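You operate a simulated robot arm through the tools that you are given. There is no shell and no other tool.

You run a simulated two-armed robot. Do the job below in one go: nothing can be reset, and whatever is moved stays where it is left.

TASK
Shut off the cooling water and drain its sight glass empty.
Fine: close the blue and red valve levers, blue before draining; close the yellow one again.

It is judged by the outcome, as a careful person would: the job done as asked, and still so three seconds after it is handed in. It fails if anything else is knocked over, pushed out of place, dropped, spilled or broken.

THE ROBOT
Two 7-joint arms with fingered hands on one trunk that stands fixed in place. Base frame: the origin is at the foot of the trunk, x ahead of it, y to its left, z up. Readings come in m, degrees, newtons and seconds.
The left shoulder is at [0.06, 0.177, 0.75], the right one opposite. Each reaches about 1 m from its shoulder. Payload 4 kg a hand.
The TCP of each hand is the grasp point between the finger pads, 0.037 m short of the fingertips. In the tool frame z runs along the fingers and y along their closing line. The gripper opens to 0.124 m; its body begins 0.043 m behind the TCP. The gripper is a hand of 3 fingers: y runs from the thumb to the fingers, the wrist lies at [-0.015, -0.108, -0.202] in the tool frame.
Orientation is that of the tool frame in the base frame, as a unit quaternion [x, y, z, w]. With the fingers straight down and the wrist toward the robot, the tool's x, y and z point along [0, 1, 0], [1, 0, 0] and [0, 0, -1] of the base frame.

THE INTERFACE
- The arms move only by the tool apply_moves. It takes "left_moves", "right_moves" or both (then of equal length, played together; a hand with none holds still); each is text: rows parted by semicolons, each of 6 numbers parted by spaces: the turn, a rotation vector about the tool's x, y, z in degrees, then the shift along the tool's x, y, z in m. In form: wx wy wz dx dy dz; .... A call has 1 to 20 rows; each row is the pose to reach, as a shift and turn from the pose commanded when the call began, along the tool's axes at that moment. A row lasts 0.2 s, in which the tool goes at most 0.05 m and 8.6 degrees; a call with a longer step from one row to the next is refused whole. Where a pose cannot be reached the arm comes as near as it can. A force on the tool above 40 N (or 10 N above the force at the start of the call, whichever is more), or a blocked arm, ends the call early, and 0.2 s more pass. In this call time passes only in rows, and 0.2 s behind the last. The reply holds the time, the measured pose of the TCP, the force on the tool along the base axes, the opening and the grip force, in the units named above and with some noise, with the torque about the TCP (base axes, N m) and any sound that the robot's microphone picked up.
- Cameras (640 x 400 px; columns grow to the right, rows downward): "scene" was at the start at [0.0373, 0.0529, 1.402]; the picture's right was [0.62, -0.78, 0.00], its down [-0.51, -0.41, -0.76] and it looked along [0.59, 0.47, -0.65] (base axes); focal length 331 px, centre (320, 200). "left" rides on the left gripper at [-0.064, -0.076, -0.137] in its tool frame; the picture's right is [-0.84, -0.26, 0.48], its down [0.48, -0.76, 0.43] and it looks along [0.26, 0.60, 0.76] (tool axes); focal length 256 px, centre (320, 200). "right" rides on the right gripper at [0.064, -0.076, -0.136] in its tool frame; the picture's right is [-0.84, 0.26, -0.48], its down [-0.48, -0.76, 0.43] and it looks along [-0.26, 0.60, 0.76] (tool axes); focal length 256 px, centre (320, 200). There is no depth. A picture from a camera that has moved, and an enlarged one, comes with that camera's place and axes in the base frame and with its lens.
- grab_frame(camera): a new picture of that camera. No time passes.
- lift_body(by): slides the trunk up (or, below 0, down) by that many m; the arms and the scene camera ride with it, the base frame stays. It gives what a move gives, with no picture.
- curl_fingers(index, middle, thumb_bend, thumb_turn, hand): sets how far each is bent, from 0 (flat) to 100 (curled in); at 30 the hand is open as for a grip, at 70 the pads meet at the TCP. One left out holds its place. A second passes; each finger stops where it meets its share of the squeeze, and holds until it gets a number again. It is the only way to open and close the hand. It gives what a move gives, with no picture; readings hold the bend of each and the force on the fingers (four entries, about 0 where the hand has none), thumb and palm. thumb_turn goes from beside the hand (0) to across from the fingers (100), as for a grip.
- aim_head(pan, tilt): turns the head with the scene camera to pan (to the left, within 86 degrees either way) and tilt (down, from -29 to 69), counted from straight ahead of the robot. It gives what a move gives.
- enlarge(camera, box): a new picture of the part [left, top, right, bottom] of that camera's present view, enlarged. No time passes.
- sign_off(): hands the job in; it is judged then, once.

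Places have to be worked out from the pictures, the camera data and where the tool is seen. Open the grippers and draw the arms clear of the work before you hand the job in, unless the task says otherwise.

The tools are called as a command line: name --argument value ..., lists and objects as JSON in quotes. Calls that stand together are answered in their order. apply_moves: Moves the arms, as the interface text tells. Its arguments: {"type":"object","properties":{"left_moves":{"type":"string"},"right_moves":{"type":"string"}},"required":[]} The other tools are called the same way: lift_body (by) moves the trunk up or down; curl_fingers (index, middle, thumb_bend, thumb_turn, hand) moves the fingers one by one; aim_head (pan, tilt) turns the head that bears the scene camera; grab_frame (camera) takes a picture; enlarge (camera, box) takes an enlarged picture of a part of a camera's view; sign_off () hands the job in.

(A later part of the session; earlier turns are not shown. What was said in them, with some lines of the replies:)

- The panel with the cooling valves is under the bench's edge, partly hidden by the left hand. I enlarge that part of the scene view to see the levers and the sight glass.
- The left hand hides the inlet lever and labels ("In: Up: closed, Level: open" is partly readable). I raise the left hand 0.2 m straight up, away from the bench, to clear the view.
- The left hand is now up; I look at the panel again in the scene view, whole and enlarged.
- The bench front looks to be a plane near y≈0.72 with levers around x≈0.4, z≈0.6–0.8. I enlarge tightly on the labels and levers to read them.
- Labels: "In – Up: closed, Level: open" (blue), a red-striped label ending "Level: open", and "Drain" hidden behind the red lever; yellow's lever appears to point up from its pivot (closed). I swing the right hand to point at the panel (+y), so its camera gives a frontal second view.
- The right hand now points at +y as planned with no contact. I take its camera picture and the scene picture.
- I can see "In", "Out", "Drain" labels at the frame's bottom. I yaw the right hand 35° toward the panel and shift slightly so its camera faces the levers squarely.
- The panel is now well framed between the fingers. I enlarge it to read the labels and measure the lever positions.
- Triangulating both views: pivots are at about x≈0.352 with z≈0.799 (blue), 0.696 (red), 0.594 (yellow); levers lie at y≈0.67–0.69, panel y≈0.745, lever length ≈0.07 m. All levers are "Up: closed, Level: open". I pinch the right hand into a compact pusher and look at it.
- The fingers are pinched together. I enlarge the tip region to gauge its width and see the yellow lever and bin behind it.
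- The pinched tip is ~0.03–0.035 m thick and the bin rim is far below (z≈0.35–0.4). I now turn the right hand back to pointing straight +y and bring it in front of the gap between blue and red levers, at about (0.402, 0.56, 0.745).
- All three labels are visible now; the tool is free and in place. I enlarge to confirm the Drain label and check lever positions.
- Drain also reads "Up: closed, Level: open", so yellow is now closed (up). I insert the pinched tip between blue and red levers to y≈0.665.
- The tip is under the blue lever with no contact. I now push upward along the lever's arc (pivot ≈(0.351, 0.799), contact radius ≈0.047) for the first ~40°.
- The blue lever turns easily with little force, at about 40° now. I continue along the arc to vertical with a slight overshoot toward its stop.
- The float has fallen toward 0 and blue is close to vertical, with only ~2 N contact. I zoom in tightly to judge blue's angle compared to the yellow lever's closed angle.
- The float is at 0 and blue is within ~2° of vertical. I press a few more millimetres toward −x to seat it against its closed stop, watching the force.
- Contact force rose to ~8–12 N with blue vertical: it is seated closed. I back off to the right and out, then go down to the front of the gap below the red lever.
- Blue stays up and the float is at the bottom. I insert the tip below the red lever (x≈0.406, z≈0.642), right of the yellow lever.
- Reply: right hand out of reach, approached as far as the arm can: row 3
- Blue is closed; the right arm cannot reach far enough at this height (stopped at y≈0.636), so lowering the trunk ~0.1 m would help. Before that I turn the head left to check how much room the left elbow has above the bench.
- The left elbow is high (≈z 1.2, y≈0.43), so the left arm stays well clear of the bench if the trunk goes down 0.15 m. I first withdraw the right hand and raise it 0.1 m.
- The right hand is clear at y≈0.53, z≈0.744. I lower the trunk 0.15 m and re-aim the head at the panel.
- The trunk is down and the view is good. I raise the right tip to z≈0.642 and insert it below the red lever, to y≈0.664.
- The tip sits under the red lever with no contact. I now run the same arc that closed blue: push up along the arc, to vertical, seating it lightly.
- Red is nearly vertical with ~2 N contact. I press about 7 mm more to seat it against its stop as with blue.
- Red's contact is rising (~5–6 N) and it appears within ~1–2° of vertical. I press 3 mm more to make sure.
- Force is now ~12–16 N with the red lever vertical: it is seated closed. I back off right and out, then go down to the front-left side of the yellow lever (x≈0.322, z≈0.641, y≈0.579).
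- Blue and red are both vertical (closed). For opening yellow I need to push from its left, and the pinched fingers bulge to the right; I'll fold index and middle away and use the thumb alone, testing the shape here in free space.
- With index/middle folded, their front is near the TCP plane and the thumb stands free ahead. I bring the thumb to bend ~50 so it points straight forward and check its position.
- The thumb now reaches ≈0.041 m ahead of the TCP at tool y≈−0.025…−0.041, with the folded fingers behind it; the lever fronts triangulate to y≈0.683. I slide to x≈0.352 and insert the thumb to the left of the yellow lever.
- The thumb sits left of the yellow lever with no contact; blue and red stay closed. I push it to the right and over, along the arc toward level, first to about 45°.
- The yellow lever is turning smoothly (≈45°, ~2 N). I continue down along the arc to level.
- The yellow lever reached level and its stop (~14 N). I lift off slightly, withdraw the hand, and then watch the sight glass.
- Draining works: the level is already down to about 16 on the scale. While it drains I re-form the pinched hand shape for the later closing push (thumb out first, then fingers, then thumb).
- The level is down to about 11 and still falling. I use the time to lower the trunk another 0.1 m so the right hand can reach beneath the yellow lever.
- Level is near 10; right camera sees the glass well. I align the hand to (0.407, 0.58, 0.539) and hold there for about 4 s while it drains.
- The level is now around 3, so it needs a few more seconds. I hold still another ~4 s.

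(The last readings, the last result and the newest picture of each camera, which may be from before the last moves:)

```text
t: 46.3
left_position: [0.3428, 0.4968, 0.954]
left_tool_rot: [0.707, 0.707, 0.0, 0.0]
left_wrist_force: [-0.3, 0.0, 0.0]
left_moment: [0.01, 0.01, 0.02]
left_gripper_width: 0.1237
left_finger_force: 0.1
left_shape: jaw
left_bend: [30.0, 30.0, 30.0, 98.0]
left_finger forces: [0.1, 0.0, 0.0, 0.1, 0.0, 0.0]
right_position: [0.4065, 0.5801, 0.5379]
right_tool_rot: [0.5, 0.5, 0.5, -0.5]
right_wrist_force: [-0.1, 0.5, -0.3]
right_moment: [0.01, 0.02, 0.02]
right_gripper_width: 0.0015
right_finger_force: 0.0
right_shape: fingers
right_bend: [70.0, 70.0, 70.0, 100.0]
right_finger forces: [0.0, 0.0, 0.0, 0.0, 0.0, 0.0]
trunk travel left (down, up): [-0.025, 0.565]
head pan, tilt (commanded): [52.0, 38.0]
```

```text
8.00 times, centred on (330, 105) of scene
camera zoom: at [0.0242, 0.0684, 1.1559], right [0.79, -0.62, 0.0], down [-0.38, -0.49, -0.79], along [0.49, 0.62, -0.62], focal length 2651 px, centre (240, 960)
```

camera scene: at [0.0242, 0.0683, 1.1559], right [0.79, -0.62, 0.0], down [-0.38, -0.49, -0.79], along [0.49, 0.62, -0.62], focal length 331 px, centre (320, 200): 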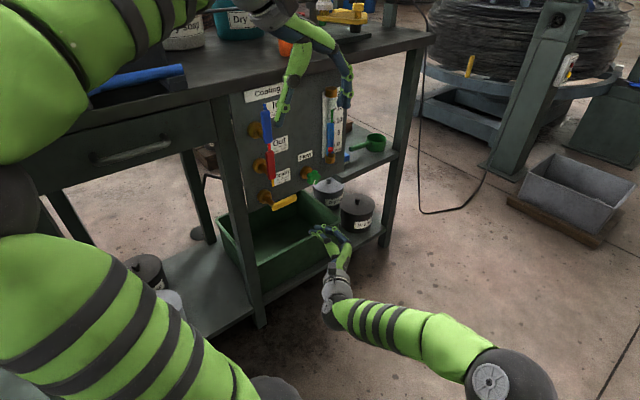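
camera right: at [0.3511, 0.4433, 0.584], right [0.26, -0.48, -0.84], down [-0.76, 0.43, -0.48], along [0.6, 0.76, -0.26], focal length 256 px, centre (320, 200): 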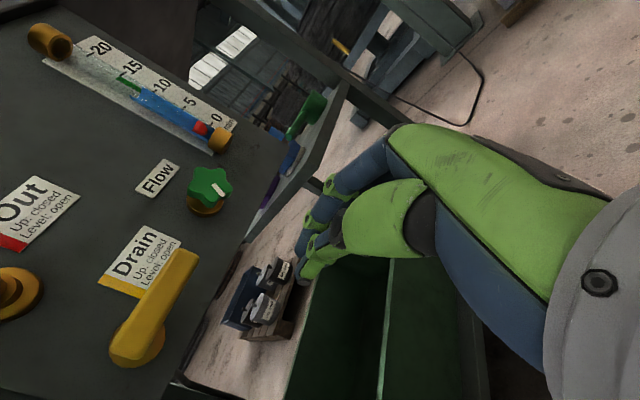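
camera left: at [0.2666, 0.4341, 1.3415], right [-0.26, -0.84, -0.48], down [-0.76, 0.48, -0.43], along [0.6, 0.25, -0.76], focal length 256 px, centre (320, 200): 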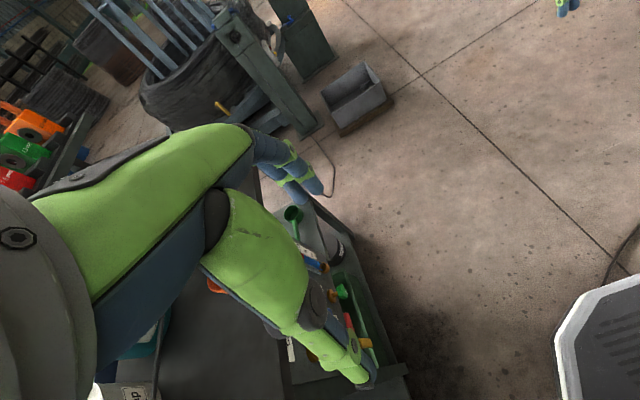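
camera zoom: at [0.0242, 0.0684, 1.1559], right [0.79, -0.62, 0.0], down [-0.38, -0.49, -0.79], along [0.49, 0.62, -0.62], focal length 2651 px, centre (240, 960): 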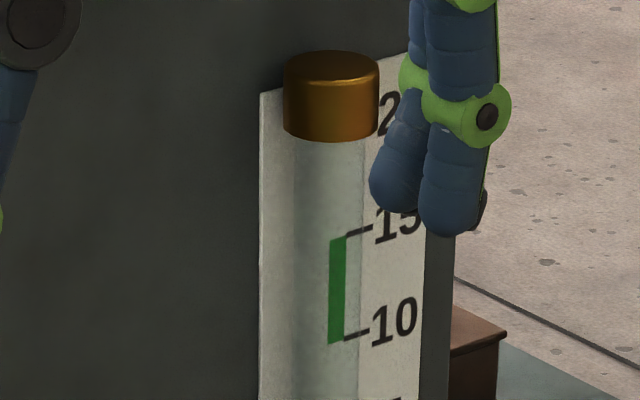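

The glass shows no blue any more – it is empty. I insert the pinched tip below the level yellow lever and re-check the glass before closing.

apply_moves --right_moves "0 0 0 0 0 0.02; 0 0 0 0 0 0.04; 0 0 0 0 0 0.06; 0 0 0 0 0 0.085; 0 0 0 0 0 0.085; 0 0 0 0 0 0.085; 0 0 0 0 0 0.085; 0 0 0 0 0 0.085"

grab_frame --camera "right"

enlarge --camera "scene" --box '[230, 100, 370, 240]'

enlarge --camera "scene" --box '[310, 110, 360, 180]'

```text
t: 48.1
left_position: [0.3424, 0.4967, 0.9553]
left_tool_rot: [0.707, 0.707, -0.001, 0.0]
left_wrist_force: [-0.1, 0.6, 0.7]
left_moment: [0.02, 0.01, 0.02]
left_gripper_width: 0.1237
left_finger_force: 0.0
left_shape: jaw
left_bend: [30.0, 30.0, 30.0, 98.0]
left_finger forces: [0.0, 0.0, 0.0, 0.1, 0.0, 0.0]
right_position: [0.4073, 0.6647, 0.538]
right_tool_rot: [0.5, 0.5, 0.5, -0.5]
right_wrist_force: [0.5, 0.6, -0.4]
right_moment: [-0.03, 0.02, 0.01]
right_gripper_width: 0.0016
right_finger_force: 0.0
right_shape: fingers
right_bend: [70.0, 70.0, 70.0, 100.0]
right_finger forces: [0.1, 0.0, 0.1, 0.1, 0.0, 0.2]
trunk travel left (down, up): [-0.025, 0.565]
head pan, tilt (commanded): [52.0, 38.0]
```

```text
taken
camera right: at [0.3319, 0.5279, 0.6017], right [0.26, -0.48, -0.84], down [-0.76, 0.43, -0.48], along [0.6, 0.76, -0.26], focal length 256 px, centre (320, 200)
```

right: 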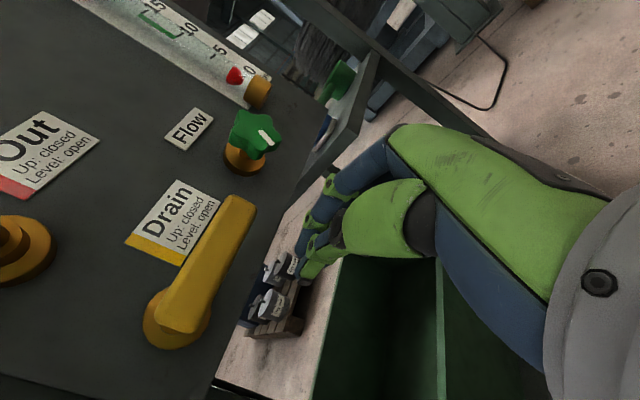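

```text
2.86 times, centred on (300, 170) of scene
camera zoom: at [0.0242, 0.0684, 1.1559], right [0.79, -0.62, 0.0], down [-0.38, -0.49, -0.79], along [0.49, 0.62, -0.62], focal length 947 px, centre (377, 286)
```

zoom: 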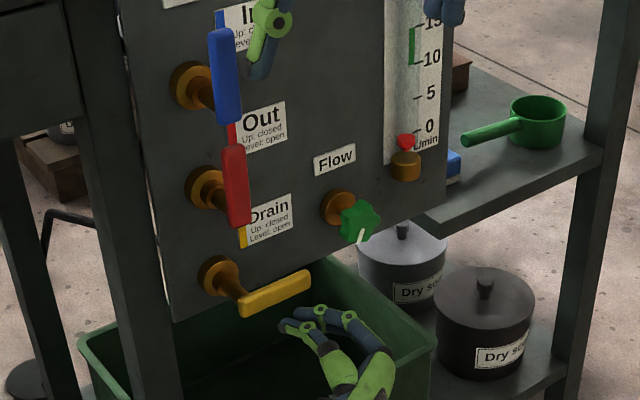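

```text
5.71 times, centred on (335, 145) of scene
camera zoom: at [0.0242, 0.0684, 1.1559], right [0.79, -0.62, 0.0], down [-0.38, -0.49, -0.79], along [0.49, 0.62, -0.62], focal length 1893 px, centre (234, 514)
```

zoom: 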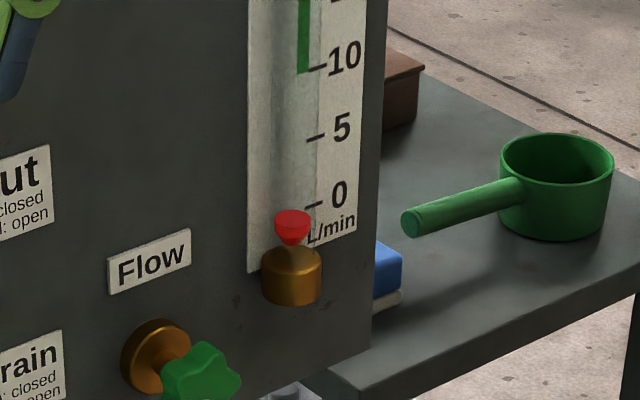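

The glass is empty, only the float rests at the bottom. I now close yellow with the same upward arc used for blue and red.

apply_moves --right_moves "0 0 0 0.014 -0.003 0.003; 0 0 0 0.028 -0.006 0.005; 0 0 0 0.0366 -0.002 0.005; 0 0 0 0.0457 0.0004 0.005; 0 0 0 0.0551 0.0012 0.005; 0 0 0 0.0645 0.0004 0.005; 0 0 0 0.0736 -0.0021 0.005; 0 0 0 0.0822 -0.0061 0.005; 0 0 0 0.09 -0.0115 0.005; 0 0 0 0.0966 -0.0182 0.005; 0 0 0 0.102 -0.026 0.005; 0 0 0 0.103 -0.032 0.005"

enlarge --camera "scene" --box '[230, 100, 370, 240]'

grab_frame --camera "right"

```text
t: 50.7
left_position: [0.3422, 0.4969, 0.9537]
left_tool_rot: [0.707, 0.707, 0.0, 0.0]
left_wrist_force: [0.3, -0.3, -0.4]
left_moment: [0.02, 0.04, 0.04]
left_gripper_width: 0.1237
left_finger_force: 0.0
left_shape: jaw
left_bend: [30.0, 30.0, 30.0, 98.0]
left_finger forces: [0.0, 0.0, 0.0, 0.0, 0.0, 0.0]
right_position: [0.3752, 0.6709, 0.642]
right_tool_rot: [0.499, 0.5, 0.5, -0.5]
right_wrist_force: [2.0, 0.2, 1.0]
right_moment: [0.02, 0.02, -0.04]
right_gripper_width: 0.0008
right_finger_force: 0.7
right_shape: fingers
right_bend: [70.0, 70.0, 70.0, 100.0]
right_finger forces: [0.0, 0.0, 0.0, 0.0, 1.9, 0.1]
trunk travel left (down, up): [-0.025, 0.565]
head pan, tilt (commanded): [52.0, 38.0]
```

```text
2.86 times, centred on (300, 170) of scene
camera zoom: at [0.0243, 0.0684, 1.1559], right [0.79, -0.62, 0.0], down [-0.38, -0.49, -0.79], along [0.49, 0.62, -0.62], focal length 947 px, centre (377, 286)
```

zoom: 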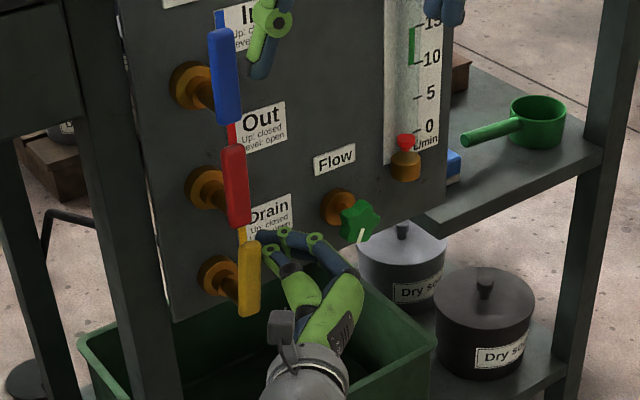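

```text
taken
camera right: at [0.2998, 0.5339, 0.7061], right [0.26, -0.48, -0.84], down [-0.76, 0.43, -0.48], along [0.6, 0.76, -0.25], focal length 256 px, centre (320, 200)
```

right: 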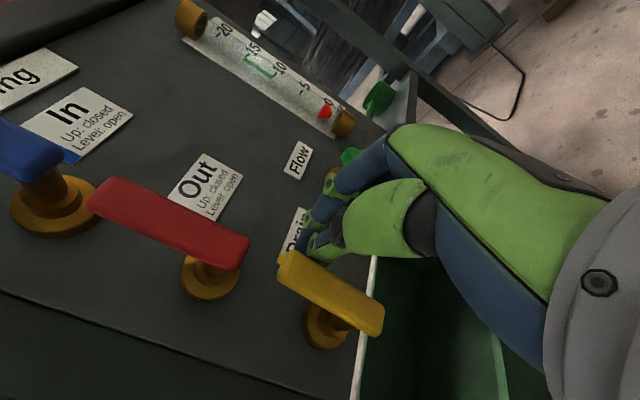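

Yellow is nearly vertical with ~2 N contact. I press ~1 cm more in small steps to seat it against the closed stop.

apply_moves --right_moves "0 0 0 0 -0.004 0; 0 0 0 0 -0.007 0; 0 0 0 0 -0.009 0; 0 0 0 0 -0.011 0"

enlarge --camera "scene" --box '[250, 100, 310, 220]'

```text
t: 51.7
left_position: [0.343, 0.4979, 0.9539]
left_tool_rot: [0.707, 0.707, -0.001, 0.0]
left_wrist_force: [0.7, -0.5, -1.7]
left_moment: [-0.01, 0.03, 0.02]
left_gripper_width: 0.1237
left_finger_force: 0.1
left_shape: jaw
left_bend: [30.0, 30.0, 30.0, 98.0]
left_finger forces: [0.0, 0.1, 0.1, 0.1, 0.0, 0.0]
right_position: [0.3653, 0.6692, 0.6413]
right_tool_rot: [0.501, 0.499, 0.501, -0.499]
right_wrist_force: [11.1, 6.4, 1.2]
right_moment: [0.01, 0.07, -0.22]
right_gripper_width: 0.0
right_finger_force: 8.8
right_shape: fingers
right_bend: [69.0, 69.0, 72.0, 100.0]
right_finger forces: [0.1, 0.1, 0.0, 0.0, 16.2, 0.0]
trunk travel left (down, up): [-0.025, 0.565]
head pan, tilt (commanded): [52.0, 38.0]
```

```text
3.33 times, centred on (280, 160) of scene
camera zoom: at [0.0249, 0.0686, 1.1559], right [0.79, -0.62, 0.0], down [-0.38, -0.49, -0.79], along [0.49, 0.62, -0.62], focal length 1104 px, centre (453, 333)
```

zoom: 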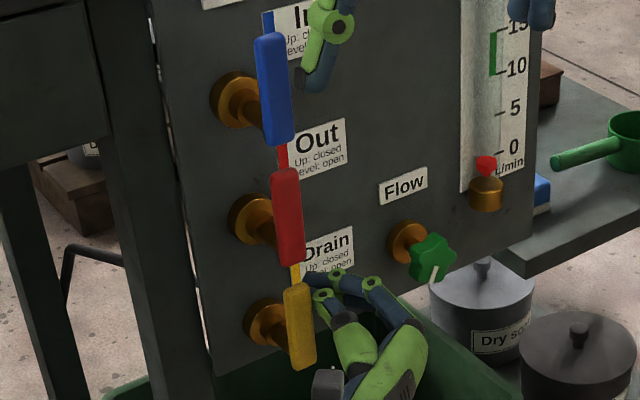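

Yellow is seated closed (11–16 N) and all three levers are vertical. I back the hand off to the right and withdraw it well away from the panel.

apply_moves --right_moves "0 0 0 0 0.02 0; 0 0 0 0 0.02 -0.045; 0 0 0 0 0.02 -0.09; 0 0 0 0 0.035 -0.135; 0 0 0 0 0.05 -0.18; 0 0 0 0 0.065 -0.225; 0 0 0 0 0.08 -0.27; 0 0 0 0 0.095 -0.31"

curl_fingers --hand "right" --index 30 --middle 30 --thumb_bend 30 --thumb_turn 98

grab_frame --camera "scene"

enlarge --camera "scene" --box '[230, 80, 370, 240]'

```text
t: 53.5
left_position: [0.3431, 0.4984, 0.9543]
left_tool_rot: [0.707, 0.707, -0.001, 0.0]
left_wrist_force: [0.1, 0.0, -0.2]
left_moment: [0.0, -0.01, -0.01]
left_gripper_width: 0.124
left_finger_force: 0.1
left_shape: jaw
left_bend: [30.0, 30.0, 30.0, 98.0]
left_finger forces: [0.0, 0.1, 0.0, 0.1, 0.0, 0.0]
right_position: [0.4583, 0.361, 0.6437]
right_tool_rot: [-0.5, -0.5, -0.499, 0.501]
right_wrist_force: [0.3, 0.2, 0.4]
right_moment: [0.01, 0.0, 0.02]
right_gripper_width: 0.002
right_finger_force: 0.0
right_shape: fingers
right_bend: [70.0, 70.0, 70.0, 100.0]
right_finger forces: [0.1, 0.0, 0.1, 0.1, 0.0, 0.1]
trunk travel left (down, up): [-0.025, 0.565]
head pan, tilt (commanded): [52.0, 38.0]
```

```text
t: 54.5
left_position: [0.3429, 0.4975, 0.9541]
left_tool_rot: [0.707, 0.707, 0.0, 0.0]
left_wrist_force: [0.1, -1.0, -0.3]
left_moment: [-0.01, 0.02, 0.0]
left_gripper_width: 0.1238
left_finger_force: 0.1
left_shape: jaw
left_bend: [30.0, 30.0, 30.0, 98.0]
left_finger forces: [0.1, 0.0, 0.1, 0.1, 0.0, 0.1]
right_position: [0.4587, 0.3601, 0.6432]
right_tool_rot: [0.5, 0.499, 0.5, -0.5]
right_wrist_force: [0.5, -0.7, -0.5]
right_moment: [0.0, -0.01, 0.0]
right_gripper_width: 0.1234
right_finger_force: 0.1
right_shape: fingers
right_bend: [30.0, 30.0, 30.0, 96.0]
right_finger forces: [0.0, 0.0, 0.0, 0.0, 0.0, 0.1]
trunk travel left (down, up): [-0.025, 0.565]
head pan, tilt (commanded): [52.0, 38.0]
```

```text
taken
camera scene: at [0.0242, 0.0683, 1.1559], right [0.79, -0.62, 0.0], down [-0.38, -0.49, -0.79], along [0.49, 0.62, -0.62], focal length 331 px, centre (320, 200)
```

scene: 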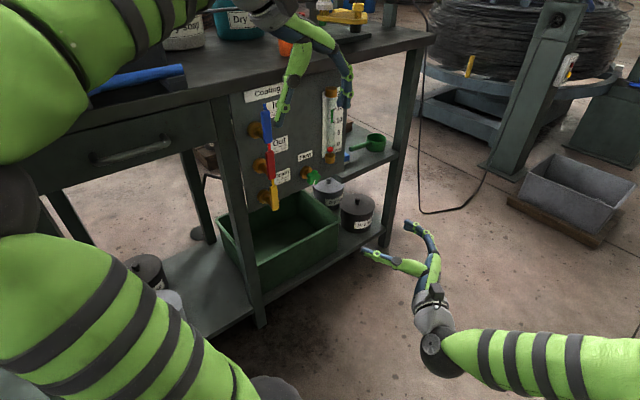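

```text
2.50 times, centred on (300, 160) of scene
camera zoom: at [0.0242, 0.0683, 1.1559], right [0.79, -0.62, 0.0], down [-0.38, -0.49, -0.79], along [0.49, 0.62, -0.62], focal length 828 px, centre (370, 300)
```

zoom: 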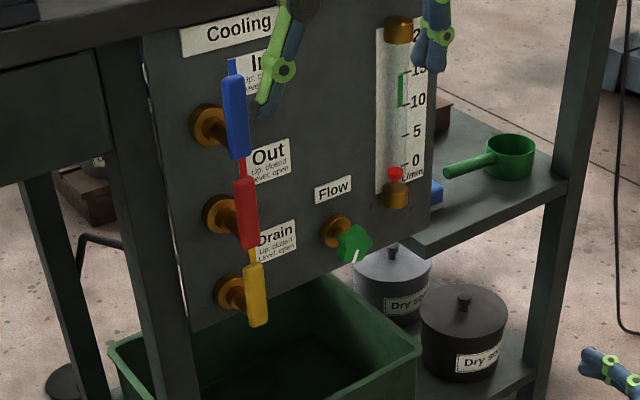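

Both hands are open, all levers are up and the glass is empty. I raise the trunk back 0.25 m so the left hand is well clear above the bench, then take a last look.

lift_body --by 0.25

grab_frame --camera "scene"

enlarge --camera "scene" --box '[220, 130, 380, 290]'

```text
t: 57.1
left_position: [0.3432, 0.497, 1.2052]
left_tool_rot: [0.707, 0.707, -0.001, 0.0]
left_wrist_force: [0.1, 0.2, -0.2]
left_moment: [-0.02, 0.01, -0.02]
left_gripper_width: 0.1237
left_finger_force: 0.2
left_shape: jaw
left_bend: [30.0, 30.0, 30.0, 98.0]
left_finger forces: [0.0, 0.0, 0.0, 0.0, 0.1, 0.1]
right_position: [0.4581, 0.3609, 0.8939]
right_tool_rot: [-0.5, -0.5, -0.499, 0.5]
right_wrist_force: [0.0, -0.3, -0.8]
right_moment: [0.0, -0.01, 0.02]
right_gripper_width: 0.1235
right_finger_force: 0.1
right_shape: fingers
right_bend: [30.0, 30.0, 30.0, 96.0]
right_finger forces: [0.0, 0.1, 0.0, 0.0, 0.1, 0.0]
trunk travel left (down, up): [-0.275, 0.315]
head pan, tilt (commanded): [52.0, 38.0]
```

```text
taken
camera scene: at [0.0243, 0.0684, 1.4058], right [0.79, -0.62, 0.0], down [-0.38, -0.49, -0.79], along [0.49, 0.62, -0.62], focal length 331 px, centre (320, 200)
```

scene: 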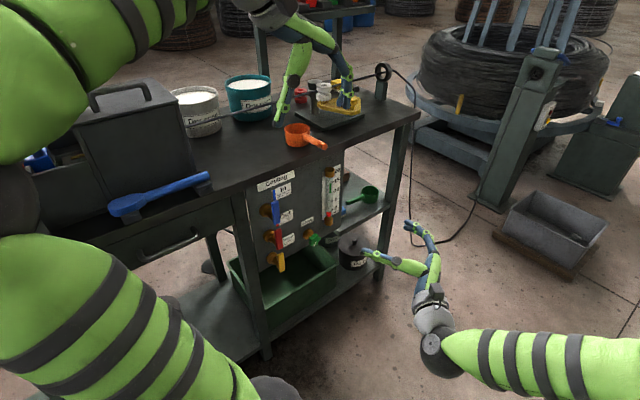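

```text
2.50 times, centred on (300, 210) of scene
camera zoom: at [0.0243, 0.0684, 1.4058], right [0.79, -0.62, 0.0], down [-0.38, -0.49, -0.79], along [0.49, 0.62, -0.62], focal length 828 px, centre (370, 175)
```

zoom: 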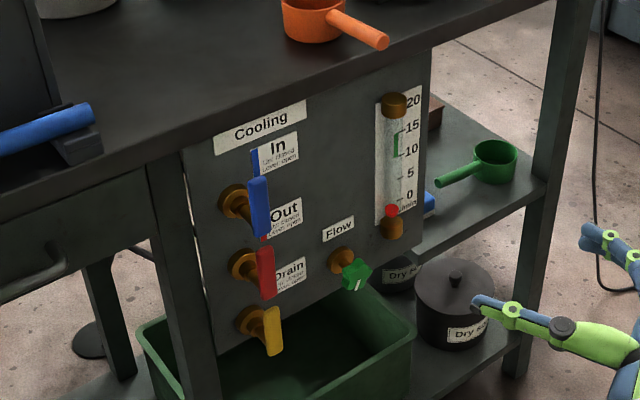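

Blue, red and yellow levers all stand up (closed), the sight glass is empty, the flow knob and everything else is unchanged, and both open hands are clear. I hand the job in.

sign_off

```text
The job is handed in.
```

The cooling water is shut off and its sight glass is drained empty. I've handed the job in; no verdict on it has come back.

- **Blue (In) and red (Out):** both closed before draining, blue first. I pushed each up until it met its stop, which its label marks as closed.
- **Yellow (Drain):** turned level to drain the glass. The water fell from the 16 mark until none was visible. I then pushed the lever back up to its closed stop.
- **Everything else:** the flow knob and the items on the bench and shelves look unmoved in the last picture. I saw no water outside the bin.

Both hands are open and clear of the panel, and the trunk is back at its starting height.
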